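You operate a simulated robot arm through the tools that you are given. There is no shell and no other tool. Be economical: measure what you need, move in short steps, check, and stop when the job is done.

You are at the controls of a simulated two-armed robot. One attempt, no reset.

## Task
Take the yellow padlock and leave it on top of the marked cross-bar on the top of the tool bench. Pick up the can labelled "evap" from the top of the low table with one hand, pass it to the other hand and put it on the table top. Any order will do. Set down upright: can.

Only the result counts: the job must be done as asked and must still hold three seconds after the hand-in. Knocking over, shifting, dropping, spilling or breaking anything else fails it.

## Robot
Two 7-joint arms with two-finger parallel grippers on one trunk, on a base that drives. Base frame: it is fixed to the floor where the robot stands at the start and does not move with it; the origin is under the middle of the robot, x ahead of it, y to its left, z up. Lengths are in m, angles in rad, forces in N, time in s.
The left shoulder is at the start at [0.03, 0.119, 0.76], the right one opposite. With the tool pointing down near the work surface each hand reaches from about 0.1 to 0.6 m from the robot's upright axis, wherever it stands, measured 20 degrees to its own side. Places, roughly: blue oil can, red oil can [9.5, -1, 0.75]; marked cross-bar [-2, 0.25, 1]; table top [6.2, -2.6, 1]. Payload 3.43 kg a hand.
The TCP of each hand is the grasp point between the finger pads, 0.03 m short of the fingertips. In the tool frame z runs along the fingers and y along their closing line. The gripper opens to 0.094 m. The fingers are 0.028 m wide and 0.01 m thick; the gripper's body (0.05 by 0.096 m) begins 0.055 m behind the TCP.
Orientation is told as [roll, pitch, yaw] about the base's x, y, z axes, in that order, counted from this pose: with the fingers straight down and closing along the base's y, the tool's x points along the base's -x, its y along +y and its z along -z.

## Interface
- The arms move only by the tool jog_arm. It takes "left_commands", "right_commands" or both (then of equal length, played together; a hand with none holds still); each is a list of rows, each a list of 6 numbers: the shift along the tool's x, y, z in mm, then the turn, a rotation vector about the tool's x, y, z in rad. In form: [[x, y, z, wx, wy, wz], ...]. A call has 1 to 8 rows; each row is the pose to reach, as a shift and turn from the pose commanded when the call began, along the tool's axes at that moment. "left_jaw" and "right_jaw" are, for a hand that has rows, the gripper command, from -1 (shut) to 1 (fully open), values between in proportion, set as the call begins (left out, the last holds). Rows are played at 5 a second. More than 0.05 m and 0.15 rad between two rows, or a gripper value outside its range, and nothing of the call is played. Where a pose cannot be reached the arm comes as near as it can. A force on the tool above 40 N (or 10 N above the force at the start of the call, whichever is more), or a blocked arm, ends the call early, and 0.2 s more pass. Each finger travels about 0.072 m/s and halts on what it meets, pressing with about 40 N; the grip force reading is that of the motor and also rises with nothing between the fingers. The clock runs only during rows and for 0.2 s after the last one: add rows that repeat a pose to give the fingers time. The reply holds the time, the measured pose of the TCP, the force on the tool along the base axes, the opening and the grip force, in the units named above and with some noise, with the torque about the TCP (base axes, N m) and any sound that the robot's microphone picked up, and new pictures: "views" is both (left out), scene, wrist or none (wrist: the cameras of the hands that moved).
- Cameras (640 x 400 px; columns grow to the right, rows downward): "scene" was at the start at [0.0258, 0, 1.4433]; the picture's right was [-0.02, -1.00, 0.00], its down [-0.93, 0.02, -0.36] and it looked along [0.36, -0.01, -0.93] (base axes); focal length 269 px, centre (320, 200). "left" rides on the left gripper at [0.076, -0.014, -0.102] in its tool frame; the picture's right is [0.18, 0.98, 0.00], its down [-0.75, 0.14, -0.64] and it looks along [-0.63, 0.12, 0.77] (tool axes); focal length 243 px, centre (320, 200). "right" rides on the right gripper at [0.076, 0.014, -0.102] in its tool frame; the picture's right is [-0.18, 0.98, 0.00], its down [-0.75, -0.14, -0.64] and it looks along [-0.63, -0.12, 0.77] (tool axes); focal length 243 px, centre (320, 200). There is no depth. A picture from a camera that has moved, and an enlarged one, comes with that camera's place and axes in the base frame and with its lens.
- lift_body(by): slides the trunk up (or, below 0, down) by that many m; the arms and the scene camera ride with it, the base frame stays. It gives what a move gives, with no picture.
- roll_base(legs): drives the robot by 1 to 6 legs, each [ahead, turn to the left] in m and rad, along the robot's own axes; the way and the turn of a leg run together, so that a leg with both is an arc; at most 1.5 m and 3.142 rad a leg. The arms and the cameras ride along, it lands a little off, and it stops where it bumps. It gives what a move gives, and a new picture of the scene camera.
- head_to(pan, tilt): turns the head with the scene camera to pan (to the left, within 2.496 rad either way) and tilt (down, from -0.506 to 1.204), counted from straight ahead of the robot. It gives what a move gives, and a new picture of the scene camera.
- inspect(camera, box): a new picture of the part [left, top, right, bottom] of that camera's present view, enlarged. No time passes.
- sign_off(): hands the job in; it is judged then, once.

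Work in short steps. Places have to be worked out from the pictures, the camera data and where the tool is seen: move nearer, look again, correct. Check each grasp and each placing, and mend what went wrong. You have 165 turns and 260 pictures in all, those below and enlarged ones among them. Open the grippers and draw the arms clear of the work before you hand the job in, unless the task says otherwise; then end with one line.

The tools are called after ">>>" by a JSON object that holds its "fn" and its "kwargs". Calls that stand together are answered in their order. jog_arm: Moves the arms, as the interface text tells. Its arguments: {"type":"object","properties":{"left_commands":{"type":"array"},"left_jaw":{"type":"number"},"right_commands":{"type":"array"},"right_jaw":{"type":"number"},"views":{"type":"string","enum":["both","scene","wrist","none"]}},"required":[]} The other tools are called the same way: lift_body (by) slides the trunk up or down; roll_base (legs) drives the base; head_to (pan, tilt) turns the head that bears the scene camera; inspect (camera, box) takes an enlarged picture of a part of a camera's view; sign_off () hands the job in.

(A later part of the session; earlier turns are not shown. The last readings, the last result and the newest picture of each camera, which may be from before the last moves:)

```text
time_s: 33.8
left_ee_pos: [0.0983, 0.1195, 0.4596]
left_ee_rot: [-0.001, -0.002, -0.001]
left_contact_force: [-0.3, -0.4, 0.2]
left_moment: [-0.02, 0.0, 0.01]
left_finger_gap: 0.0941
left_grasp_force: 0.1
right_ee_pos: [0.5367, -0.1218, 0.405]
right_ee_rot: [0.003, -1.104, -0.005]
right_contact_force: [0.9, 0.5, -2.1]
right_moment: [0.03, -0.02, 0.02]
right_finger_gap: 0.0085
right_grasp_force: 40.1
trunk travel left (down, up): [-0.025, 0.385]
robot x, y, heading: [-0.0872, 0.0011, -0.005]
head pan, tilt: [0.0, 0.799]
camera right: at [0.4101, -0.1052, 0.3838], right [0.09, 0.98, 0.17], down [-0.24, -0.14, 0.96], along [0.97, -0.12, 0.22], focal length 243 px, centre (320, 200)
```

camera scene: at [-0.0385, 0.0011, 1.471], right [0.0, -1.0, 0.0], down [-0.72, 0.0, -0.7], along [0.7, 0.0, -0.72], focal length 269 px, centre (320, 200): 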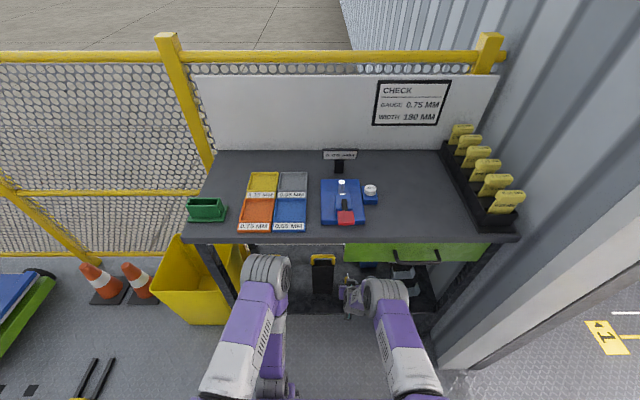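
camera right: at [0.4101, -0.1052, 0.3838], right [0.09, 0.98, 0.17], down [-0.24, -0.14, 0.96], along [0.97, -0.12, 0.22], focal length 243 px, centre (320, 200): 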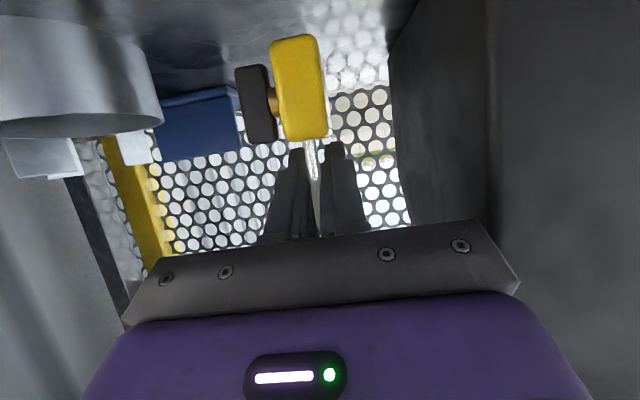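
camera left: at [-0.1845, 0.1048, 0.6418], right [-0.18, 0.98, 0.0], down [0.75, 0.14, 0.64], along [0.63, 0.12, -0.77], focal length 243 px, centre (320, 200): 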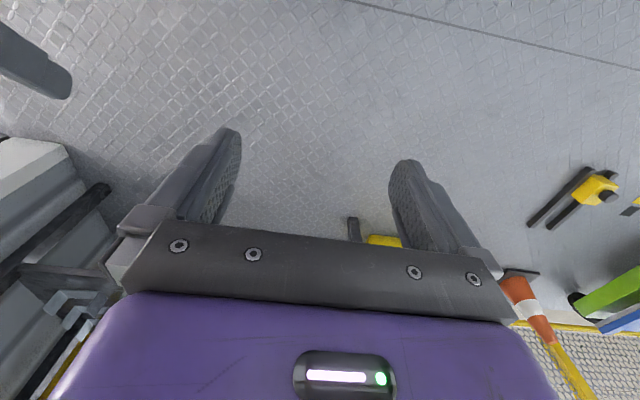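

Padlock is held (gap 8.5 mm, ~2 N load). Lift a bit more and back the base out 0.45 m.

>>> {"fn": "jog_arm", "kwargs": {"right_commands": [[-13, 0, -7, 0, 0, 0], [-27, 0, -13, 0, 0, 0], [-27, 0, -13, 0, 0, 0]], "views": "none"}}

>>> {"fn": "roll_base", "kwargs": {"legs": [[-0.45, 0]]}}

>>> {"fn": "inspect", "kwargs": {"camera": "right", "box": [200, 20, 440, 240]}}

```text
time_s: 34.6
left_ee_pos: [0.0977, 0.1206, 0.4596]
left_ee_rot: [0.001, -0.002, -0.002]
left_contact_force: [0.9, 0.0, -0.6]
left_moment: [0.02, 0.04, -0.02]
left_finger_gap: 0.0939
left_grasp_force: 0.1
right_ee_pos: [0.5373, -0.1208, 0.4348]
right_ee_rot: [0.001, -1.105, -0.005]
right_contact_force: [0.7, 1.1, -2.2]
right_moment: [0.0, -0.02, -0.01]
right_finger_gap: 0.0084
right_grasp_force: 39.5
trunk travel left (down, up): [-0.025, 0.385]
robot x, y, heading: [-0.09, -0.0008, -0.003]
head pan, tilt: [0.0, 0.799]
```

```text
time_s: 37.2
left_ee_pos: [-0.3428, 0.1202, 0.4598]
left_ee_rot: [-0.001, -0.001, 0.002]
left_contact_force: [-0.1, 0.2, 0.7]
left_moment: [-0.01, 0.02, -0.02]
left_finger_gap: 0.094
left_grasp_force: 0.0
right_ee_pos: [0.0976, -0.1195, 0.4351]
right_ee_rot: [0.002, -1.103, -0.002]
right_contact_force: [0.2, -0.2, -2.3]
right_moment: [0.02, -0.04, -0.05]
right_finger_gap: 0.0081
right_grasp_force: 39.2
trunk travel left (down, up): [-0.025, 0.385]
robot x, y, heading: [-0.5274, 0.0011, -0.003]
head pan, tilt: [0.0, 0.799]
camera scene: at [-0.4793, 0.0019, 1.471], right [0.0, -1.0, 0.0], down [-0.72, 0.0, -0.7], along [0.7, 0.0, -0.72], focal length 269 px, centre (320, 200)
```

scene: 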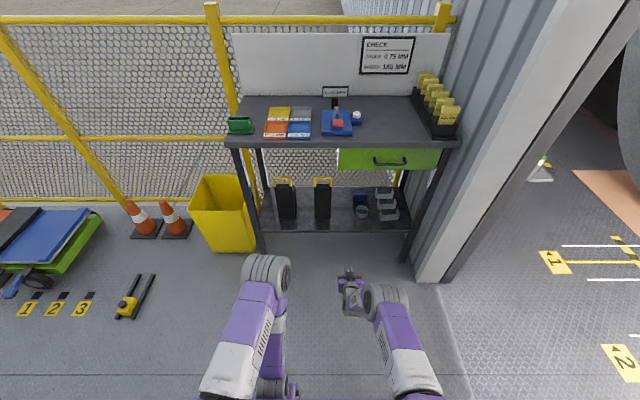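

```text
1.82 times, centred on (320, 130) of right
camera zoom: at [-0.0297, -0.104, 0.4138], right [0.08, 0.98, 0.17], down [-0.24, -0.14, 0.96], along [0.97, -0.12, 0.22], focal length 441 px, centre (320, 327)
```

zoom: 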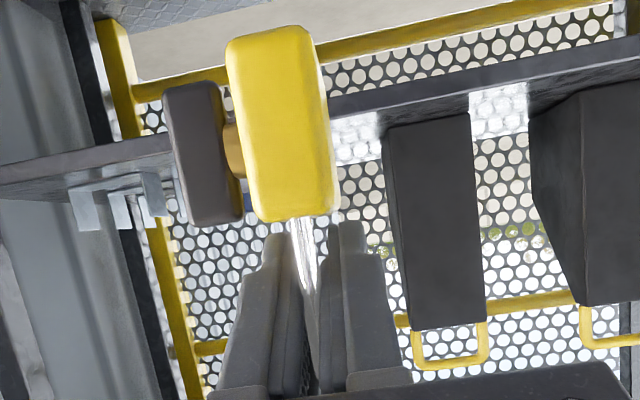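

Secure. Now I turn around to the left to face the tool bench behind.

>>> {"fn": "roll_base", "kwargs": {"legs": [[0, 3.14]]}}

>>> {"fn": "head_to", "kwargs": {"pan": 0, "tilt": 0.5}}

>>> {"fn": "inspect", "kwargs": {"camera": "scene", "box": [160, 100, 480, 300]}}

```text
time_s: 45.1
left_ee_pos: [-0.7085, -0.1309, 0.4606]
left_ee_rot: [-0.002, -0.002, -3.075]
left_contact_force: [-0.3, 0.7, 1.1]
left_moment: [-0.01, 0.01, 0.04]
left_finger_gap: 0.0941
left_grasp_force: 0.2
right_ee_pos: [-1.163, 0.0795, 0.4339]
right_ee_rot: [0.002, -1.104, -3.078]
right_contact_force: [0.5, -1.0, -2.2]
right_moment: [0.02, 0.02, 0.01]
right_finger_gap: 0.0079
right_grasp_force: 40.0
trunk travel left (down, up): [-0.025, 0.385]
robot x, y, heading: [-0.5274, -0.0001, -3.081]
head pan, tilt: [0.0, 0.799]
camera scene: at [-0.5808, -0.0013, 1.471], right [-0.06, 1.0, 0.0], down [0.72, 0.05, -0.7], along [-0.7, -0.04, -0.72], focal length 269 px, centre (320, 200)
```

scene: 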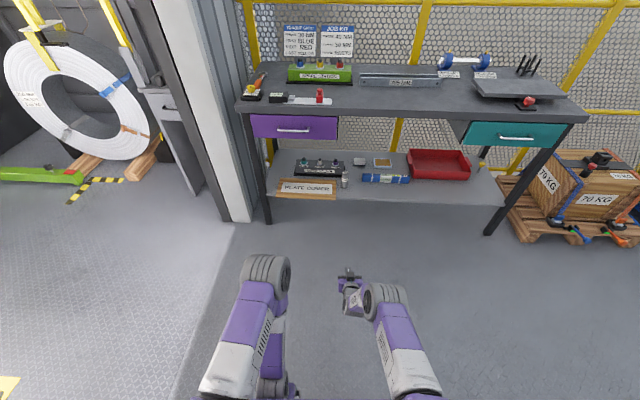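

```text
time_s: 45.9
left_ee_pos: [-0.7073, -0.132, 0.4601]
left_ee_rot: [0.001, -0.004, -3.073]
left_contact_force: [0.3, -0.5, -0.2]
left_moment: [-0.01, -0.02, 0.0]
left_finger_gap: 0.0939
left_grasp_force: 0.1
right_ee_pos: [-1.1641, 0.0795, 0.4351]
right_ee_rot: [0.0, -1.102, -3.078]
right_contact_force: [-0.1, -0.2, -1.8]
right_moment: [0.02, 0.03, -0.01]
right_finger_gap: 0.0081
right_grasp_force: 39.7
trunk travel left (down, up): [-0.025, 0.385]
robot x, y, heading: [-0.5305, 0.001, -3.077]
head pan, tilt: [0.0, 0.499]
camera scene: at [-0.5911, -0.002, 1.4969], right [-0.06, 1.0, 0.0], down [0.48, 0.03, -0.88], along [-0.88, -0.06, -0.48], focal length 269 px, centre (320, 200)
```

scene: 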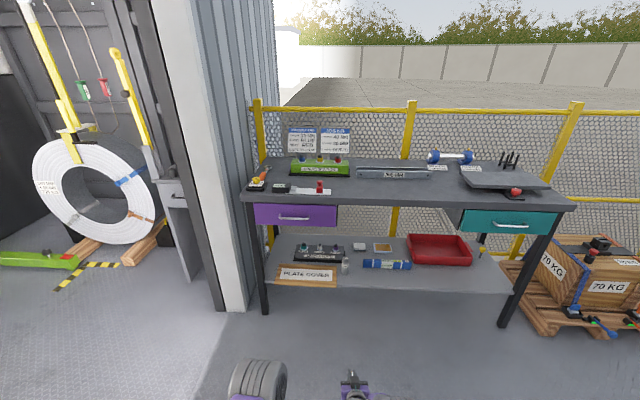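

```text
2.00 times, centred on (320, 200) of scene
camera zoom: at [-0.5911, -0.002, 1.4969], right [-0.06, 1.0, 0.0], down [0.48, 0.03, -0.88], along [-0.88, -0.06, -0.48], focal length 537 px, centre (320, 200)
```

zoom: 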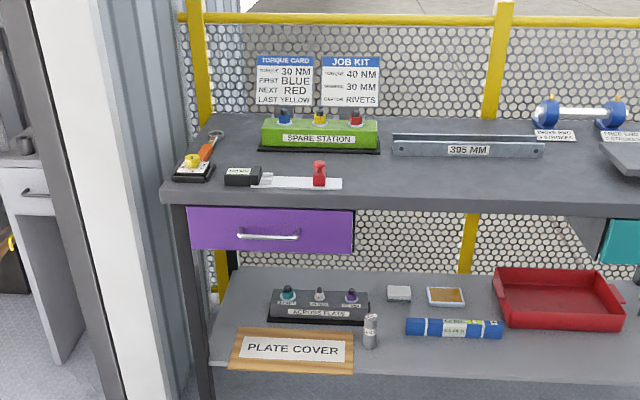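

The marked cross-bar appears to be the grey "395 MM" bar. I'll enlarge it.

>>> {"fn": "inspect", "kwargs": {"camera": "scene", "box": [345, 155, 445, 190]}}

```text
6.40 times, centred on (395, 172) of scene
camera zoom: at [-0.5911, -0.002, 1.4969], right [-0.06, 1.0, 0.0], down [0.48, 0.03, -0.88], along [-0.88, -0.06, -0.48], focal length 1719 px, centre (-160, 376)
```

zoom: 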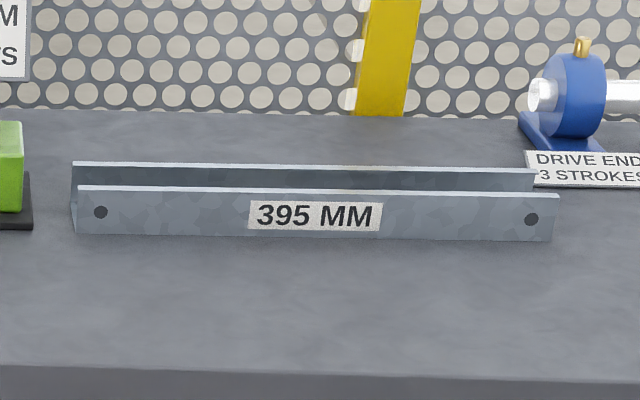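

It looks like an upward-open channel near (−1.92, 0.30), lying along y. I'll raise the trunk and hand above bench height before approaching.

>>> {"fn": "lift_body", "kwargs": {"by": 0.36}}

>>> {"fn": "jog_arm", "kwargs": {"right_commands": [[-36, 0, -18, 0, 0, 0], [-72, 0, -36, 0, 0, 0], [-108, 0, -54, 0, 0, 0], [-144, 0, -72, 0, 0, 0], [-180, 0, -90, 0, 0, 0], [-216, 0, -108, 0, 0, 0], [-252, 0, -126, 0, 0, 0], [-270, 0, -135, 0, 0, 0]], "views": "wrist"}}

```text
time_s: 49.4
left_ee_pos: [-0.7091, -0.1319, 0.8189]
left_ee_rot: [0.0, -0.003, -3.076]
left_contact_force: [0.5, 0.9, 0.3]
left_moment: [0.01, 0.01, -0.03]
left_finger_gap: 0.0941
left_grasp_force: 0.0
right_ee_pos: [-1.1633, 0.0794, 0.7948]
right_ee_rot: [0.003, -1.106, -3.078]
right_contact_force: [0.9, -0.6, -2.1]
right_moment: [-0.02, 0.03, -0.02]
right_finger_gap: 0.0075
right_grasp_force: 40.1
trunk travel left (down, up): [-0.385, 0.025]
robot x, y, heading: [-0.5337, -0.004, -3.078]
head pan, tilt: [0.0, 0.499]
```

```text
time_s: 51.2
left_ee_pos: [-0.7082, -0.131, 0.8211]
left_ee_rot: [0.001, -0.002, -3.073]
left_contact_force: [0.6, -0.3, 0.7]
left_moment: [-0.02, -0.01, -0.02]
left_finger_gap: 0.0942
left_grasp_force: 0.2
right_ee_pos: [-1.1674, 0.0828, 1.096]
right_ee_rot: [0.001, -1.105, -3.079]
right_contact_force: [-0.3, 0.8, -1.3]
right_moment: [0.03, -0.03, 0.04]
right_finger_gap: 0.0075
right_grasp_force: 40.5
trunk travel left (down, up): [-0.385, 0.025]
robot x, y, heading: [-0.5302, 0.0009, -3.079]
head pan, tilt: [0.0, 0.499]
camera right: at [-1.041, 0.076, 1.0751], right [-0.02, -0.99, 0.17], down [0.23, 0.16, 0.96], along [-0.97, 0.06, 0.22], focal length 243 px, centre (320, 200)
```

right: 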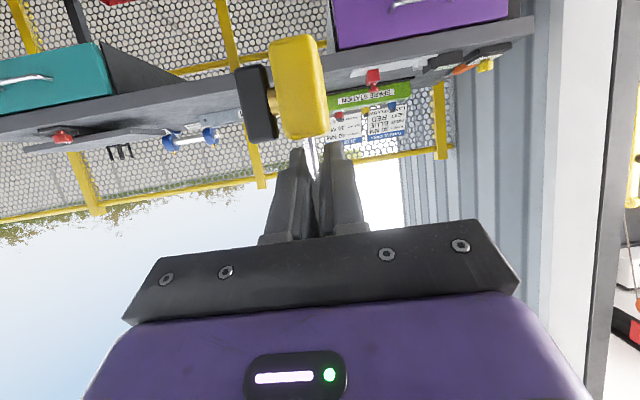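

Padlock still held. Driving to about (−1.1, 0.13) facing −x with the hand above bench level.

>>> {"fn": "roll_base", "kwargs": {"legs": [[0, -0.289], [0.5, 0], [0, 0.224]]}}

>>> {"fn": "head_to", "kwargs": {"pan": 0, "tilt": 0.75}}

```text
time_s: 55.9
left_ee_pos: [-1.2059, -0.0094, 0.8198]
left_ee_rot: [-0.001, -0.003, -3.136]
left_contact_force: [0.5, 0.3, 0.5]
left_moment: [0.0, 0.02, 0.01]
left_finger_gap: 0.0939
left_grasp_force: 0.0
right_ee_pos: [-1.6498, 0.2292, 1.0937]
right_ee_rot: [0.001, -1.106, -3.139]
right_contact_force: [-0.1, -0.5, -1.9]
right_moment: [0.04, 0.03, -0.03]
right_finger_gap: 0.0074
right_grasp_force: 40.1
trunk travel left (down, up): [-0.385, 0.025]
robot x, y, heading: [-1.018, 0.1074, -3.132]
head pan, tilt: [0.0, 0.499]
camera scene: at [-1.0803, 0.1114, 1.857], right [0.0, 1.0, 0.0], down [0.48, 0.0, -0.88], along [-0.88, 0.0, -0.48], focal length 269 px, centre (320, 200)
```

scene: 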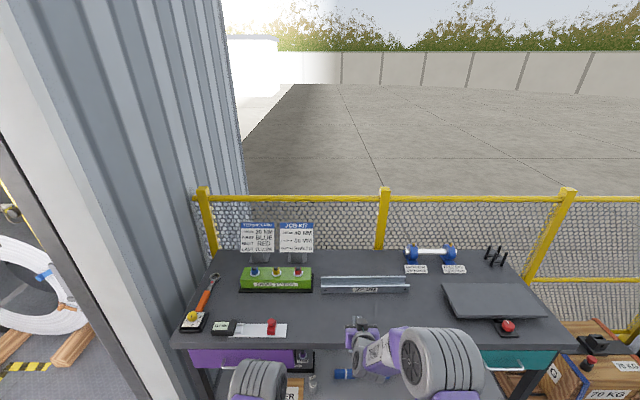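

```text
time_s: 56.7
left_ee_pos: [-1.206, -0.0088, 0.8208]
left_ee_rot: [0.0, -0.002, -3.137]
left_contact_force: [-0.3, -0.4, -0.5]
left_moment: [-0.03, 0.01, -0.01]
left_finger_gap: 0.0944
left_grasp_force: 0.0
right_ee_pos: [-1.6501, 0.2299, 1.0959]
right_ee_rot: [0.002, -1.105, -3.139]
right_contact_force: [0.3, 0.2, -1.7]
right_moment: [-0.02, -0.01, 0.01]
right_finger_gap: 0.0077
right_grasp_force: 39.6
trunk travel left (down, up): [-0.385, 0.025]
robot x, y, heading: [-1.0222, 0.1104, -3.13]
head pan, tilt: [0.0, 0.75]
camera scene: at [-1.0724, 0.1119, 1.8351], right [0.0, 1.0, 0.0], down [0.68, 0.0, -0.73], along [-0.73, 0.0, -0.68], focal length 269 px, centre (320, 200)
```

scene: 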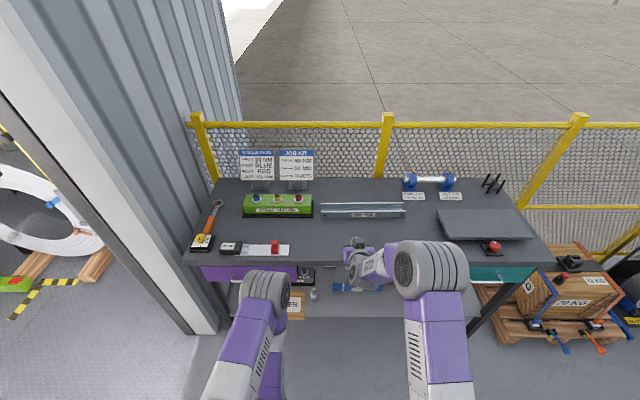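

>>> {"fn": "inspect", "kwargs": {"camera": "scene", "box": [310, 190, 420, 260]}}

```text
5.71 times, centred on (365, 225) of scene
camera zoom: at [-1.0724, 0.1119, 1.8351], right [0.0, 1.0, 0.0], down [0.68, 0.0, -0.73], along [-0.73, 0.0, -0.68], focal length 1535 px, centre (63, 57)
```

zoom: 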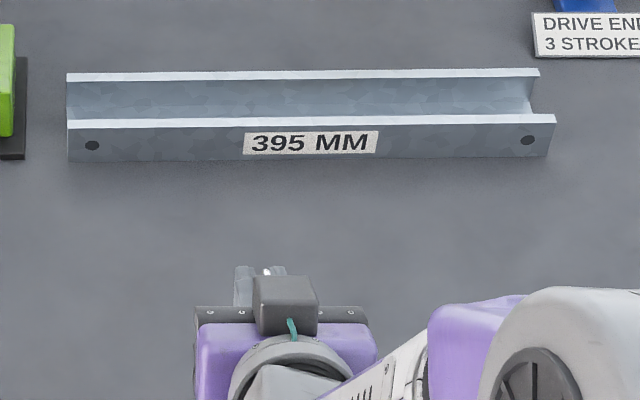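

I'll look closer at the channel's end for its profile.

>>> {"fn": "inspect", "kwargs": {"camera": "scene", "box": [385, 195, 417, 220]}}

>>> {"fn": "inspect", "kwargs": {"camera": "right", "box": [180, 20, 420, 170]}}

```text
16.00 times, centred on (401, 208) of scene
camera zoom: at [-1.0724, 0.1119, 1.8351], right [0.0, 1.0, 0.0], down [0.68, 0.0, -0.73], along [-0.73, 0.0, -0.68], focal length 4298 px, centre (-976, 80)
```

zoom: 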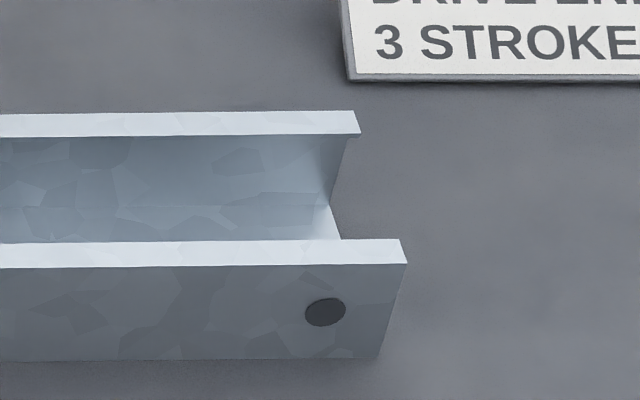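

```text
2.67 times, centred on (300, 95) of right
camera zoom: at [-1.5251, 0.2164, 1.0747], right [-0.08, -0.98, 0.17], down [0.23, 0.14, 0.96], along [-0.97, 0.11, 0.22], focal length 647 px, centre (373, 480)
```

zoom: 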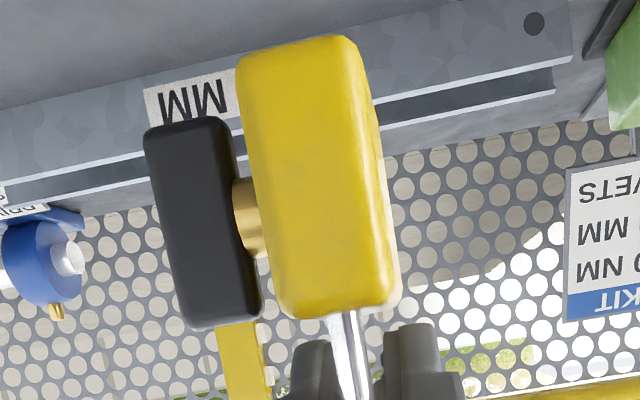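

The channel: flange tops z≈0.946, inner floor ≈0.918, inner width ≈44 mm, centre x≈−1.975. The padlock's 34 mm body can stand on it. Drive 0.25 m closer.

>>> {"fn": "roll_base", "kwargs": {"legs": [[0.25, 0]]}}

>>> {"fn": "head_to", "kwargs": {"pan": -0.1, "tilt": 0.95}}

>>> {"fn": "inspect", "kwargs": {"camera": "right", "box": [160, 0, 480, 200]}}

```text
time_s: 58.5
left_ee_pos: [-1.4527, -0.0091, 0.8213]
left_ee_rot: [0.001, -0.001, 3.142]
left_contact_force: [0.0, 0.0, 0.3]
left_moment: [0.01, -0.01, -0.02]
left_finger_gap: 0.0938
left_grasp_force: 0.0
right_ee_pos: [-1.895, 0.2329, 1.0955]
right_ee_rot: [0.002, -1.105, 3.137]
right_contact_force: [0.2, -0.5, -1.7]
right_moment: [-0.01, 0.0, -0.03]
right_finger_gap: 0.0073
right_grasp_force: 39.3
trunk travel left (down, up): [-0.385, 0.025]
robot x, y, heading: [-1.2654, 0.1155, 3.137]
head pan, tilt: [0.0, 0.75]
camera scene: at [-1.3188, 0.1116, 1.835], right [0.0, 1.0, 0.0], down [0.68, 0.0, -0.73], along [-0.73, 0.0, -0.68], focal length 269 px, centre (320, 200)
```

scene: 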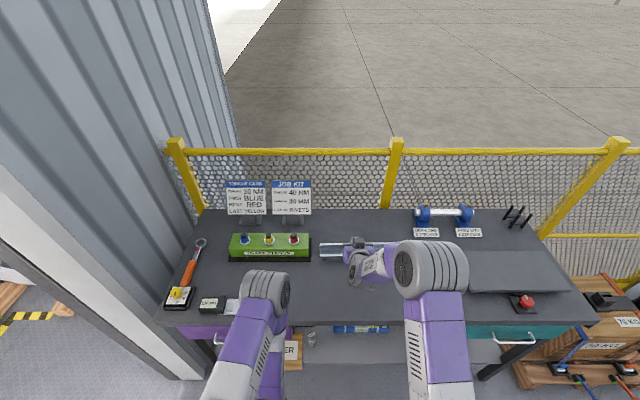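

```text
time_s: 59.2
left_ee_pos: [-1.4517, -0.008, 0.8205]
left_ee_rot: [-0.001, 0.0, -3.142]
left_contact_force: [0.9, 0.0, 0.2]
left_moment: [-0.02, 0.01, -0.03]
left_finger_gap: 0.0938
left_grasp_force: 0.1
right_ee_pos: [-1.8947, 0.2324, 1.0953]
right_ee_rot: [0.003, -1.104, 3.138]
right_contact_force: [-0.5, 0.3, -1.3]
right_moment: [-0.03, -0.01, 0.0]
right_finger_gap: 0.0075
right_grasp_force: 39.5
trunk travel left (down, up): [-0.385, 0.025]
robot x, y, heading: [-1.2604, 0.1091, 3.14]
head pan, tilt: [-0.099, 0.949]
camera scene: at [-1.3076, 0.1188, 1.8195], right [0.1, 0.99, 0.0], down [0.81, -0.08, -0.58], along [-0.58, 0.06, -0.81], focal length 269 px, centre (320, 200)
```

scene: 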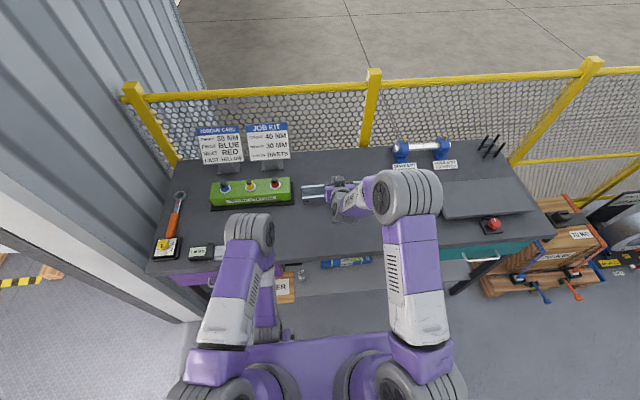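

```text
2.00 times, centred on (320, 100) of right
camera zoom: at [-1.7702, 0.2188, 1.0748], right [-0.08, -0.98, 0.17], down [0.24, 0.14, 0.96], along [-0.97, 0.12, 0.22], focal length 485 px, centre (320, 400)
```

zoom: 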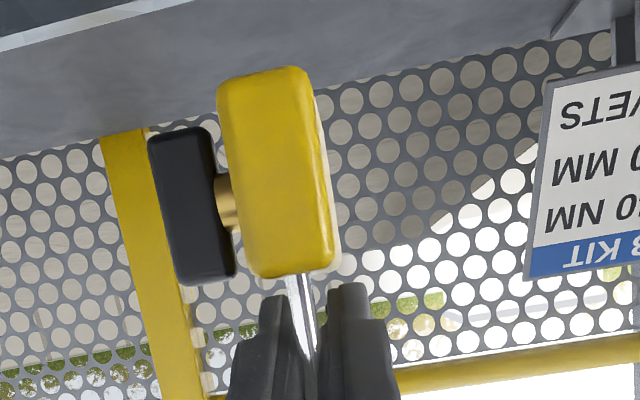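

I need the padlock's x position relative to the TCP and the channel; enlarge the scene there.

>>> {"fn": "inspect", "kwargs": {"camera": "scene", "box": [290, 165, 390, 227]}}

```text
6.40 times, centred on (340, 196) of scene
camera zoom: at [-1.3076, 0.1188, 1.8195], right [0.1, 0.99, 0.0], down [0.81, -0.08, -0.58], along [-0.58, 0.06, -0.81], focal length 1719 px, centre (192, 226)
```

zoom: 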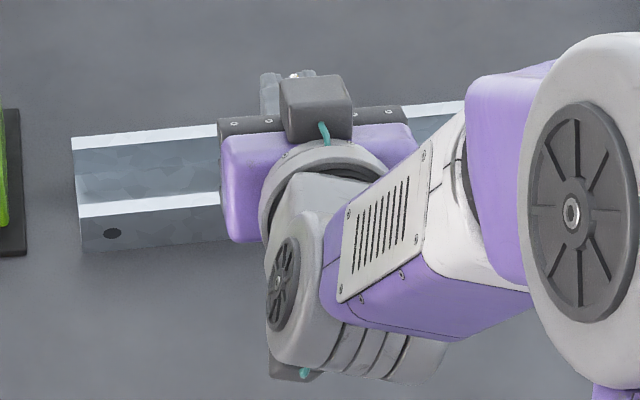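

Channel centre x≈−1.978 near y=0.23. I'll move forward and lower until the padlock's base is ~1.5 cm above the flanges, then check with the wrist camera.

>>> {"fn": "jog_arm", "kwargs": {"right_commands": [[-17, 0, 34, 0, 0, 0], [-34, 0, 67, 0, 0, 0], [-5, 0, 81, 0, 0, 0], [24, 0, 96, 0, 0, 0], [24, 0, 96, 0, 0, 0]], "views": "wrist"}}

>>> {"fn": "inspect", "kwargs": {"camera": "right", "box": [200, 0, 420, 160]}}

>>> {"fn": "inspect", "kwargs": {"camera": "scene", "box": [290, 165, 390, 227]}}

```text
time_s: 60.4
left_ee_pos: [-1.453, -0.0076, 0.82]
left_ee_rot: [-0.002, -0.003, 3.141]
left_contact_force: [1.1, -0.2, -0.4]
left_moment: [0.01, 0.02, 0.01]
left_finger_gap: 0.0938
left_grasp_force: 0.1
right_ee_pos: [-1.9712, 0.2333, 1.0294]
right_ee_rot: [0.001, -1.103, 3.138]
right_contact_force: [0.0, 0.2, -1.2]
right_moment: [0.04, 0.0, 0.0]
right_finger_gap: 0.0076
right_grasp_force: 39.6
trunk travel left (down, up): [-0.385, 0.025]
robot x, y, heading: [-1.2625, 0.1109, 3.136]
head pan, tilt: [-0.099, 0.949]
camera right: at [-1.8466, 0.2185, 1.0085], right [-0.08, -0.98, 0.17], down [0.24, 0.14, 0.96], along [-0.97, 0.12, 0.22], focal length 243 px, centre (320, 200)
```

right: 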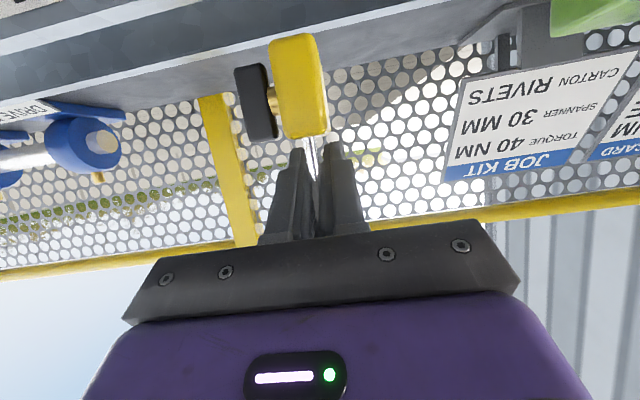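

```text
2.50 times, centred on (310, 80) of right
camera zoom: at [-1.8466, 0.2185, 1.0085], right [-0.08, -0.98, 0.17], down [0.24, 0.14, 0.96], along [-0.97, 0.12, 0.22], focal length 606 px, centre (345, 500)
```

zoom: 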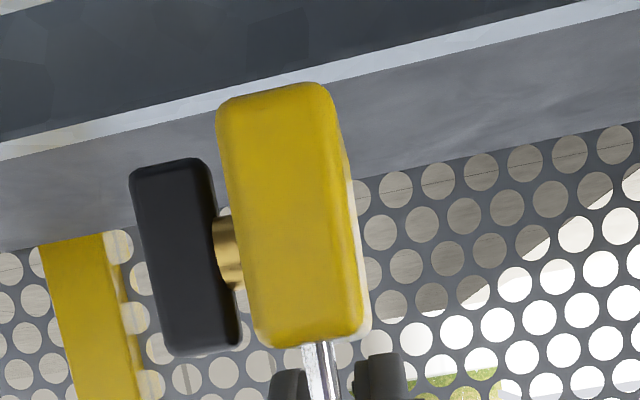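

```text
6.40 times, centred on (340, 196) of scene
camera zoom: at [-1.307, 0.1187, 1.8195], right [0.1, 0.99, 0.0], down [0.81, -0.08, -0.58], along [-0.58, 0.06, -0.81], focal length 1719 px, centre (192, 226)
```

zoom: 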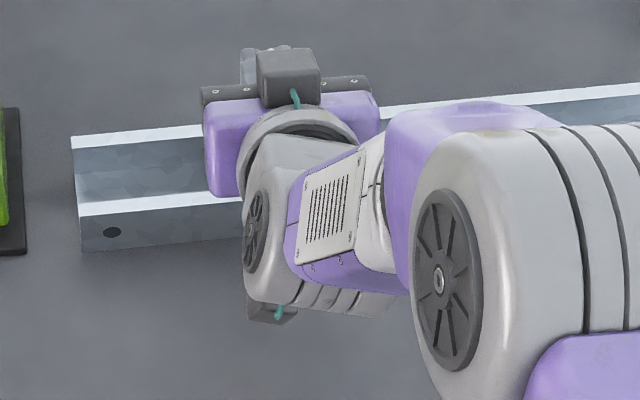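

Estimates: padlock centre x≈−1.977 vs channel centre ≈−1.978, aligned. Lower in small steps watching force.

>>> {"fn": "jog_arm", "kwargs": {"right_commands": [[8, 0, 4, 0, 0, 0], [16, 0, 8, 0, 0, 0], [16, 0, 8, 0, 0, 0]], "views": "wrist"}}

>>> {"fn": "inspect", "kwargs": {"camera": "right", "box": [200, 0, 420, 160]}}

```text
time_s: 61.2
left_ee_pos: [-1.4518, -0.0089, 0.8202]
left_ee_rot: [0.0, -0.001, 3.14]
left_contact_force: [0.4, 0.3, -0.2]
left_moment: [0.0, 0.02, -0.02]
left_finger_gap: 0.094
left_grasp_force: 0.1
right_ee_pos: [-1.9703, 0.2312, 1.0135]
right_ee_rot: [0.003, -1.105, 3.137]
right_contact_force: [-0.1, 0.0, -1.6]
right_moment: [-0.03, 0.0, -0.01]
right_finger_gap: 0.0076
right_grasp_force: 39.7
trunk travel left (down, up): [-0.385, 0.025]
robot x, y, heading: [-1.2634, 0.1084, 3.139]
head pan, tilt: [-0.099, 0.949]
camera right: at [-1.8454, 0.218, 0.992], right [-0.08, -0.98, 0.17], down [0.24, 0.14, 0.96], along [-0.97, 0.12, 0.22], focal length 243 px, centre (320, 200)
```

right: 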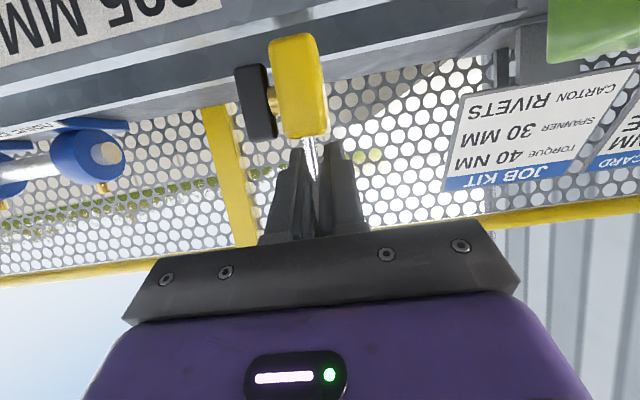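

```text
2.50 times, centred on (310, 80) of right
camera zoom: at [-1.8454, 0.218, 0.992], right [-0.08, -0.98, 0.17], down [0.24, 0.14, 0.96], along [-0.97, 0.12, 0.22], focal length 606 px, centre (345, 500)
```

zoom: 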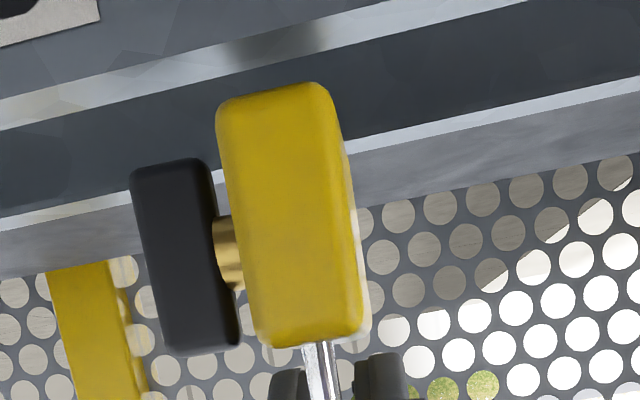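

The front edge clears the front flange by ~10 mm while the rear is tight, so I'll shift 4.5 mm toward me, then lower 10 mm.

>>> {"fn": "jog_arm", "kwargs": {"right_commands": [[2, 0, -4, 0, 0, 0], [2, 0, -4, 0, 0, 0], [6, 0, -2, 0, 0, 0], [11, 0, 0, 0, 0, 0], [11, 0, 0, 0, 0, 0]], "views": "none"}}

>>> {"fn": "inspect", "kwargs": {"camera": "right", "box": [200, 0, 420, 160]}}

```text
time_s: 62.4
left_ee_pos: [-1.4524, -0.0093, 0.8191]
left_ee_rot: [-0.002, -0.002, 3.143]
left_contact_force: [-0.3, 0.1, -0.4]
left_moment: [-0.02, -0.01, 0.01]
left_finger_gap: 0.094
left_grasp_force: 0.0
right_ee_pos: [-1.966, 0.2319, 1.0052]
right_ee_rot: [0.001, -1.11, 3.138]
right_contact_force: [-0.8, -0.1, 8.0]
right_moment: [0.03, -0.07, 0.05]
right_finger_gap: 0.0076
right_grasp_force: 40.1
trunk travel left (down, up): [-0.385, 0.025]
robot x, y, heading: [-1.259, 0.1084, 3.141]
head pan, tilt: [-0.099, 0.949]
```

```text
2.50 times, centred on (310, 80) of right
camera zoom: at [-1.8413, 0.2186, 0.9839], right [-0.08, -0.98, 0.17], down [0.24, 0.14, 0.96], along [-0.97, 0.12, 0.23], focal length 606 px, centre (345, 500)
```

zoom: 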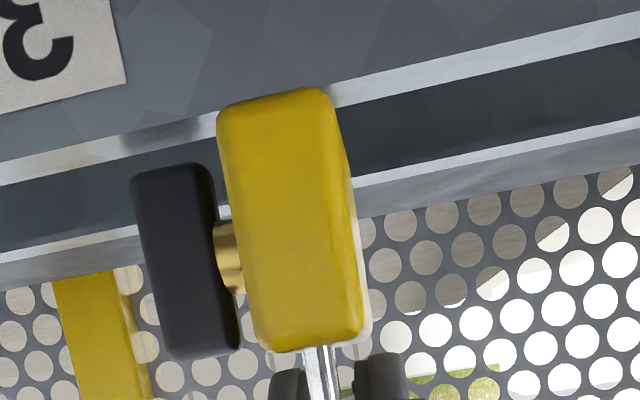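

Contact at TCP z≈1.005: the front edge seems just on the front flange. Raise 4 mm, go forward 3 mm, lower again.

>>> {"fn": "jog_arm", "kwargs": {"right_commands": [[-5, 0, -2, 0, 0, 0], [-6, 0, 1, 0, 0, 0], [-6, 0, 1, 0, 0, 0], [-2, 0, 3, 0, 0, 0], [2, 0, 5, 0, 0, 0], [7, 0, 7, 0, 0, 0], [7, 0, 7, 0, 0, 0]], "views": "none"}}

>>> {"fn": "inspect", "kwargs": {"camera": "right", "box": [200, 0, 420, 160]}}

```text
time_s: 64.0
left_ee_pos: [-1.4499, -0.0092, 0.8197]
left_ee_rot: [-0.002, -0.005, -3.142]
left_contact_force: [-0.1, 0.3, 0.0]
left_moment: [0.03, -0.01, 0.02]
left_finger_gap: 0.0942
left_grasp_force: 0.0
right_ee_pos: [-1.9711, 0.2328, 1.0033]
right_ee_rot: [0.002, -1.128, 3.137]
right_contact_force: [-2.3, 2.4, 35.5]
right_moment: [0.07, -0.3, 0.01]
right_finger_gap: 0.0077
right_grasp_force: 40.0
trunk travel left (down, up): [-0.385, 0.025]
robot x, y, heading: [-1.2631, 0.1097, 3.134]
head pan, tilt: [-0.099, 0.949]
```

```text
2.50 times, centred on (310, 80) of right
camera zoom: at [-1.8461, 0.2184, 0.9798], right [-0.08, -0.98, 0.17], down [0.26, 0.14, 0.96], along [-0.96, 0.12, 0.24], focal length 606 px, centre (345, 500)
```

zoom: 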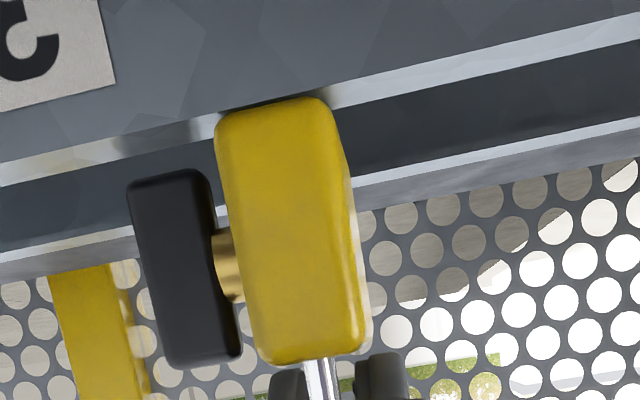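

The torque places the contact at x≈−1.956, i.e. the padlock's front edge still catches the front flange. Raise, shift 8 mm further forward, lower gently.

>>> {"fn": "jog_arm", "kwargs": {"right_commands": [[-8, 0, -4, 0, 0, 0], [-14, 0, -7, 0, 0, 0], [-18, 0, 0, 0, 0, 0], [-18, 0, 0, 0, 0, 0], [-12, 0, 3, 0, 0, 0], [-6, 0, 6, 0, 0, 0], [-1, 0, 8, 0, 0, 0], [-1, 0, 8, 0, 0, 0]], "views": "none"}}

>>> {"fn": "inspect", "kwargs": {"camera": "right", "box": [200, 0, 420, 160]}}

```text
time_s: 65.8
left_ee_pos: [-1.4504, -0.0093, 0.8206]
left_ee_rot: [-0.004, -0.004, -3.142]
left_contact_force: [0.2, 0.9, 0.1]
left_moment: [-0.06, -0.01, 0.01]
left_finger_gap: 0.094
left_grasp_force: 0.0
right_ee_pos: [-1.9786, 0.2331, 1.0016]
right_ee_rot: [0.002, -1.13, 3.136]
right_contact_force: [-4.0, 3.0, 36.0]
right_moment: [0.13, -0.43, 0.04]
right_finger_gap: 0.0079
right_grasp_force: 39.8
trunk travel left (down, up): [-0.385, 0.025]
robot x, y, heading: [-1.2613, 0.1119, 3.141]
head pan, tilt: [-0.099, 0.949]
```

```text
2.50 times, centred on (310, 80) of right
camera zoom: at [-1.8541, 0.2185, 0.9781], right [-0.08, -0.98, 0.17], down [0.26, 0.14, 0.96], along [-0.96, 0.12, 0.24], focal length 606 px, centre (345, 500)
```

zoom: 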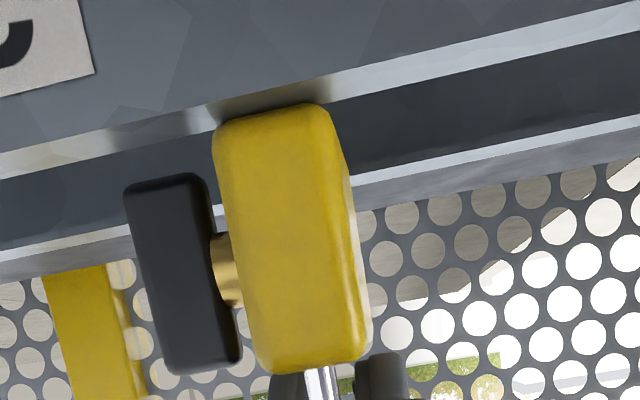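

Same height again. One more probe 5 mm further forward with lighter pressure, to tell whether it's a flange edge or a flat top surface.

>>> {"fn": "jog_arm", "kwargs": {"right_commands": [[-6, 0, -3, 0, 0, 0], [-11, 0, -5, 0, 0, 0], [-14, 0, 0, 0, 0, 0], [-14, 0, 0, 0, 0, 0], [-11, 0, 1, 0, 0, 0], [-8, 0, 2, 0, 0, 0], [-8, 0, 2, 0, 0, 0]], "views": "none"}}

>>> {"fn": "inspect", "kwargs": {"camera": "right", "box": [200, 0, 420, 160]}}

```text
time_s: 67.4
left_ee_pos: [-1.4501, -0.0092, 0.8204]
left_ee_rot: [-0.001, -0.005, 3.142]
left_contact_force: [-0.3, -0.3, -0.1]
left_moment: [0.0, -0.04, 0.0]
left_finger_gap: 0.0938
left_grasp_force: 0.0
right_ee_pos: [-1.9793, 0.2326, 1.0019]
right_ee_rot: [0.003, -1.112, 3.14]
right_contact_force: [2.1, 2.7, 27.0]
right_moment: [0.15, -0.69, 0.08]
right_finger_gap: 0.0078
right_grasp_force: 39.8
trunk travel left (down, up): [-0.385, 0.025]
robot x, y, heading: [-1.2695, 0.1105, 3.142]
head pan, tilt: [-0.099, 0.949]
```

```text
2.50 times, centred on (310, 80) of right
camera zoom: at [-1.8555, 0.2185, 0.9792], right [-0.08, -0.98, 0.17], down [0.24, 0.14, 0.96], along [-0.97, 0.12, 0.23], focal length 606 px, centre (345, 500)
```

zoom: 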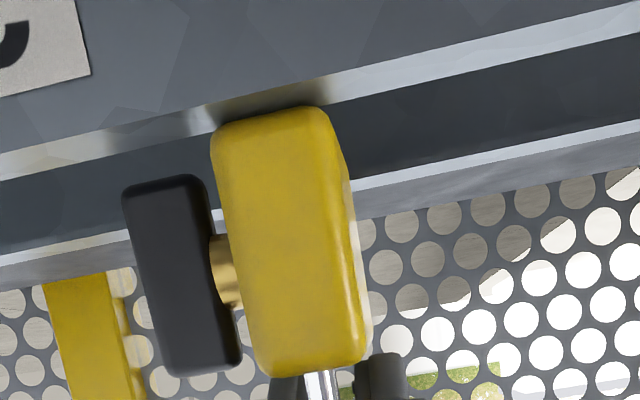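

Still seated at flange-top level. I'll ease the pressure off and open the fingers only slightly (to ~14 mm) so it stays guided, and see how it sits.

>>> {"fn": "jog_arm", "kwargs": {"right_commands": [[-3, 0, -1, 0, 0, 0], [-5, 0, -3, 0, 0, 0], [-5, 0, -3, 0, 0, 0]], "views": "none"}}

>>> {"fn": "jog_arm", "kwargs": {"right_commands": [[0, 0, 0, 0, 0, 0], [0, 0, 0, 0, 0, 0], [0, 0, 0, 0, 0, 0]], "right_jaw": -0.7, "views": "none"}}

>>> {"fn": "inspect", "kwargs": {"camera": "right", "box": [200, 0, 420, 160]}}

```text
time_s: 68.2
left_ee_pos: [-1.4521, -0.0099, 0.8192]
left_ee_rot: [0.0, -0.001, -3.142]
left_contact_force: [0.7, -0.9, 0.8]
left_moment: [-0.04, -0.01, 0.0]
left_finger_gap: 0.094
left_grasp_force: 0.0
right_ee_pos: [-1.9799, 0.2315, 1.0009]
right_ee_rot: [0.002, -1.099, 3.141]
right_contact_force: [-2.9, 0.8, 3.8]
right_moment: [0.05, 0.02, -0.01]
right_finger_gap: 0.0077
right_grasp_force: 40.6
trunk travel left (down, up): [-0.385, 0.025]
robot x, y, heading: [-1.2668, 0.1105, 3.139]
head pan, tilt: [-0.099, 0.949]
```

```text
time_s: 69.0
left_ee_pos: [-1.4515, -0.008, 0.8205]
left_ee_rot: [0.0, -0.003, -3.143]
left_contact_force: [0.4, -0.9, -0.9]
left_moment: [0.0, 0.01, -0.02]
left_finger_gap: 0.094
left_grasp_force: 0.1
right_ee_pos: [-1.9811, 0.2323, 1.0035]
right_ee_rot: [0.001, -1.104, 3.139]
right_contact_force: [-0.5, -0.8, -0.5]
right_moment: [-0.03, -0.02, -0.01]
right_finger_gap: 0.0139
right_grasp_force: 0.2
trunk travel left (down, up): [-0.385, 0.025]
robot x, y, heading: [-1.2659, 0.1144, 3.144]
head pan, tilt: [-0.099, 0.949]
```

```text
2.50 times, centred on (310, 80) of right
camera zoom: at [-1.8561, 0.2184, 0.9823], right [-0.08, -0.98, 0.17], down [0.23, 0.14, 0.96], along [-0.97, 0.12, 0.22], focal length 606 px, centre (345, 500)
```

zoom: 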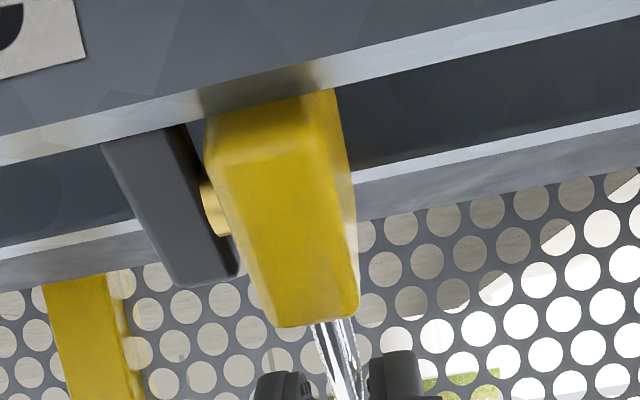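

It has settled into the channel. I'll open wider and back the hand out to view it.

>>> {"fn": "jog_arm", "kwargs": {"right_commands": [[0, 0, 0, 0, 0, 0], [0, 0, 0, 0, 0, 0], [0, 0, 0, 0, 0, 0], [-8, 0, -25, 0, 0, 0], [-18, 0, -60, 0, 0, 0], [-28, 0, -105, 0, 0, 0], [-40, 0, -150, 0, 0, 0], [-40, 0, -150, 0, 0, 0]], "right_jaw": 0.1, "views": "none"}}

>>> {"fn": "inspect", "kwargs": {"camera": "scene", "box": [290, 160, 390, 222]}}

>>> {"fn": "inspect", "kwargs": {"camera": "right", "box": [200, 0, 420, 160]}}

```text
time_s: 70.8
left_ee_pos: [-1.4524, -0.0101, 0.8201]
left_ee_rot: [0.0, -0.002, -3.142]
left_contact_force: [-0.2, -0.6, -0.2]
left_moment: [0.0, -0.02, 0.01]
left_finger_gap: 0.0938
left_grasp_force: 0.0
right_ee_pos: [-1.8659, 0.2319, 1.1055]
right_ee_rot: [0.0, -1.105, 3.138]
right_contact_force: [-1.1, 1.3, -0.6]
right_moment: [0.04, 0.03, 0.01]
right_finger_gap: 0.0518
right_grasp_force: 0.2
trunk travel left (down, up): [-0.385, 0.025]
robot x, y, heading: [-1.266, 0.1077, 3.14]
head pan, tilt: [-0.099, 0.949]
```

```text
6.40 times, centred on (340, 191) of scene
camera zoom: at [-1.3089, 0.1189, 1.8194], right [0.1, 0.99, 0.0], down [0.81, -0.08, -0.58], along [-0.58, 0.06, -0.81], focal length 1719 px, centre (192, 258)
```

zoom: 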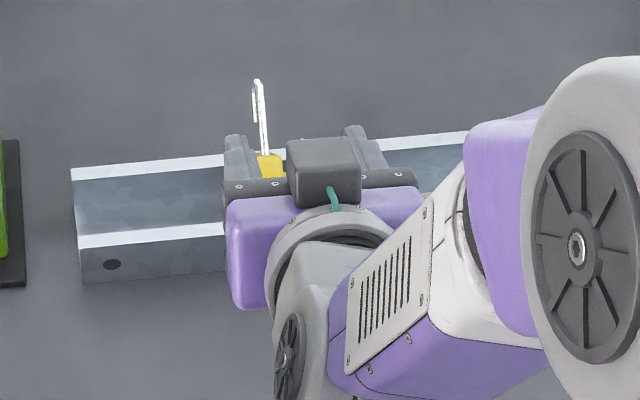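

```text
2.50 times, centred on (310, 80) of right
camera zoom: at [-1.7418, 0.2179, 1.0853], right [-0.08, -0.98, 0.17], down [0.24, 0.14, 0.96], along [-0.97, 0.12, 0.22], focal length 606 px, centre (345, 500)
```

zoom: 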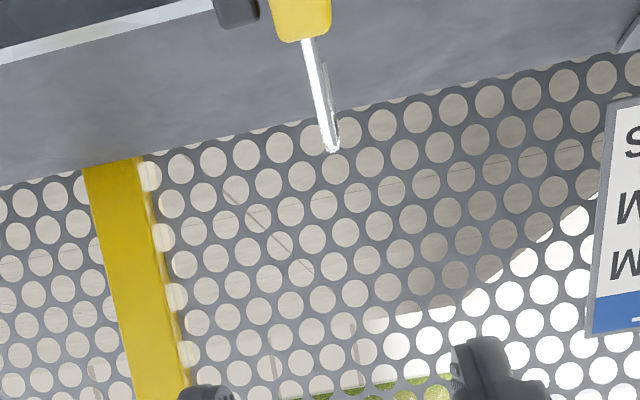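

It seems to lean back. I'll retract the hand further for an unobstructed look.

>>> {"fn": "jog_arm", "kwargs": {"right_commands": [[10, -20, -35, 0, 0, 0], [20, -40, -70, 0, 0, 0], [30, -60, -105, 0, 0, 0], [40, -80, -140, 0, 0, 0], [40, -80, -140, 0, 0, 0]], "views": "none"}}

>>> {"fn": "inspect", "kwargs": {"camera": "scene", "box": [290, 160, 390, 222]}}

>>> {"fn": "inspect", "kwargs": {"camera": "right", "box": [160, 0, 480, 200]}}

```text
time_s: 72.0
left_ee_pos: [-1.4523, -0.0107, 0.82]
left_ee_rot: [-0.003, -0.002, -3.141]
left_contact_force: [0.4, -0.8, -0.7]
left_moment: [0.0, 0.0, 0.0]
left_finger_gap: 0.0942
left_grasp_force: 0.1
right_ee_pos: [-1.7217, 0.3074, 1.1368]
right_ee_rot: [0.002, -1.105, 3.139]
right_contact_force: [-0.3, 0.2, 0.0]
right_moment: [0.02, -0.04, 0.0]
right_finger_gap: 0.0519
right_grasp_force: 0.1
trunk travel left (down, up): [-0.385, 0.025]
robot x, y, heading: [-1.2676, 0.109, 3.148]
head pan, tilt: [-0.099, 0.949]
```

```text
6.40 times, centred on (340, 191) of scene
camera zoom: at [-1.3087, 0.1179, 1.8194], right [0.1, 0.99, 0.0], down [0.81, -0.08, -0.58], along [-0.58, 0.06, -0.81], focal length 1719 px, centre (192, 258)
```

zoom: 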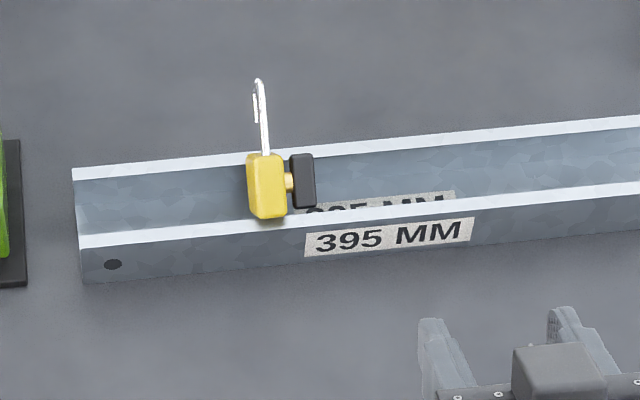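

```text
2.00 times, centred on (320, 100) of right
camera zoom: at [-1.596, 0.2938, 1.1149], right [-0.08, -0.98, 0.17], down [0.23, 0.14, 0.96], along [-0.97, 0.12, 0.22], focal length 485 px, centre (320, 400)
```

zoom: 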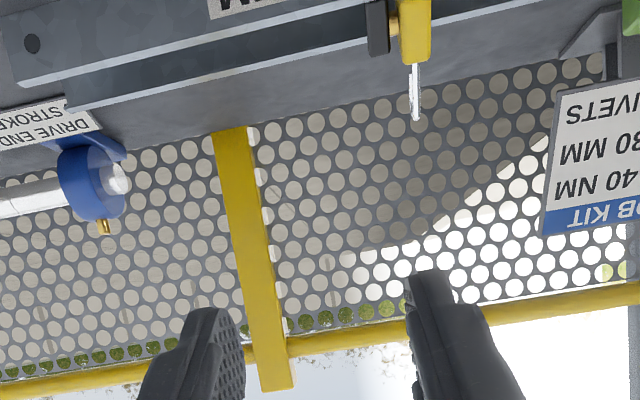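

The padlock rests across the bar: bottom edge on the front flange, back leaning on the rear flange, touching only the bar, and steady. Now I back away and tuck the right arm.

>>> {"fn": "roll_base", "kwargs": {"legs": [[-0.45, 0]]}}

>>> {"fn": "jog_arm", "kwargs": {"right_commands": [[30, 0, -7, 0, 0.137, 0], [60, 0, -14, 0, 0.275, 0], [90, 0, -21, 0, 0.412, 0], [120, 0, -28, 0, 0.55, 0], [150, 0, -35, 0, 0.687, 0], [180, 0, -42, 0, 0.825, 0], [210, 0, -50, 0, 0.962, 0], [242, 0, -58, 0, 1.1, 0]], "views": "none"}}

>>> {"fn": "inspect", "kwargs": {"camera": "scene", "box": [270, 100, 390, 175]}}

```text
time_s: 74.7
left_ee_pos: [-1.0231, -0.0094, 0.8204]
left_ee_rot: [-0.001, -0.001, 3.131]
left_contact_force: [0.1, -0.4, 0.0]
left_moment: [0.02, 0.02, 0.0]
left_finger_gap: 0.0938
left_grasp_force: 0.0
right_ee_pos: [-1.2878, 0.3107, 1.1358]
right_ee_rot: [0.003, -1.104, 3.128]
right_contact_force: [0.3, 0.6, -0.8]
right_moment: [0.0, 0.01, 0.01]
right_finger_gap: 0.0517
right_grasp_force: 0.0
trunk travel left (down, up): [-0.385, 0.025]
robot x, y, heading: [-0.8325, 0.1072, 3.13]
head pan, tilt: [-0.099, 0.949]
camera scene: at [-0.8768, 0.1166, 1.8195], right [0.11, 0.99, 0.0], down [0.81, -0.09, -0.58], along [-0.58, 0.06, -0.81], focal length 269 px, centre (320, 200)
```

scene: 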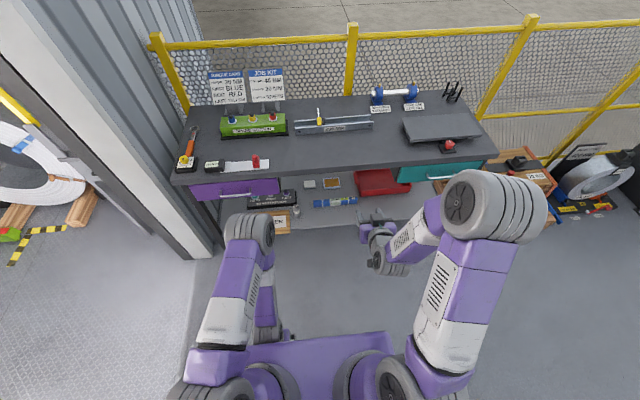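

```text
time_s: 76.5
left_ee_pos: [-1.0232, -0.009, 0.8203]
left_ee_rot: [-0.001, -0.002, 3.133]
left_contact_force: [-0.1, -0.1, -0.1]
left_moment: [0.02, -0.02, -0.02]
left_finger_gap: 0.0939
left_grasp_force: 0.0
right_ee_pos: [-1.126, 0.309, 0.9462]
right_ee_rot: [0.0, -0.001, 3.132]
right_contact_force: [-0.8, 0.3, 1.0]
right_moment: [0.02, -0.05, 0.0]
right_finger_gap: 0.0515
right_grasp_force: 0.1
right hand out of reach, approached as far as the arm can: row 1, 2, 3
trunk travel left (down, up): [-0.385, 0.025]
robot x, y, heading: [-0.8362, 0.1059, 3.128]
head pan, tilt: [-0.099, 0.949]
```

```text
5.33 times, centred on (330, 138) of scene
camera zoom: at [-0.8781, 0.1167, 1.8194], right [0.11, 0.99, 0.0], down [0.81, -0.09, -0.58], along [-0.58, 0.06, -0.81], focal length 1433 px, centre (267, 533)
```

zoom: 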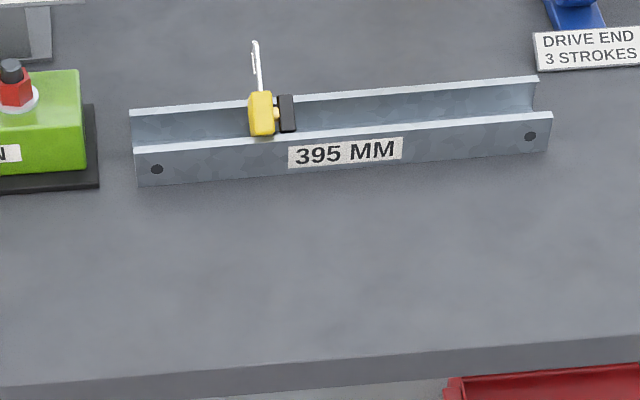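

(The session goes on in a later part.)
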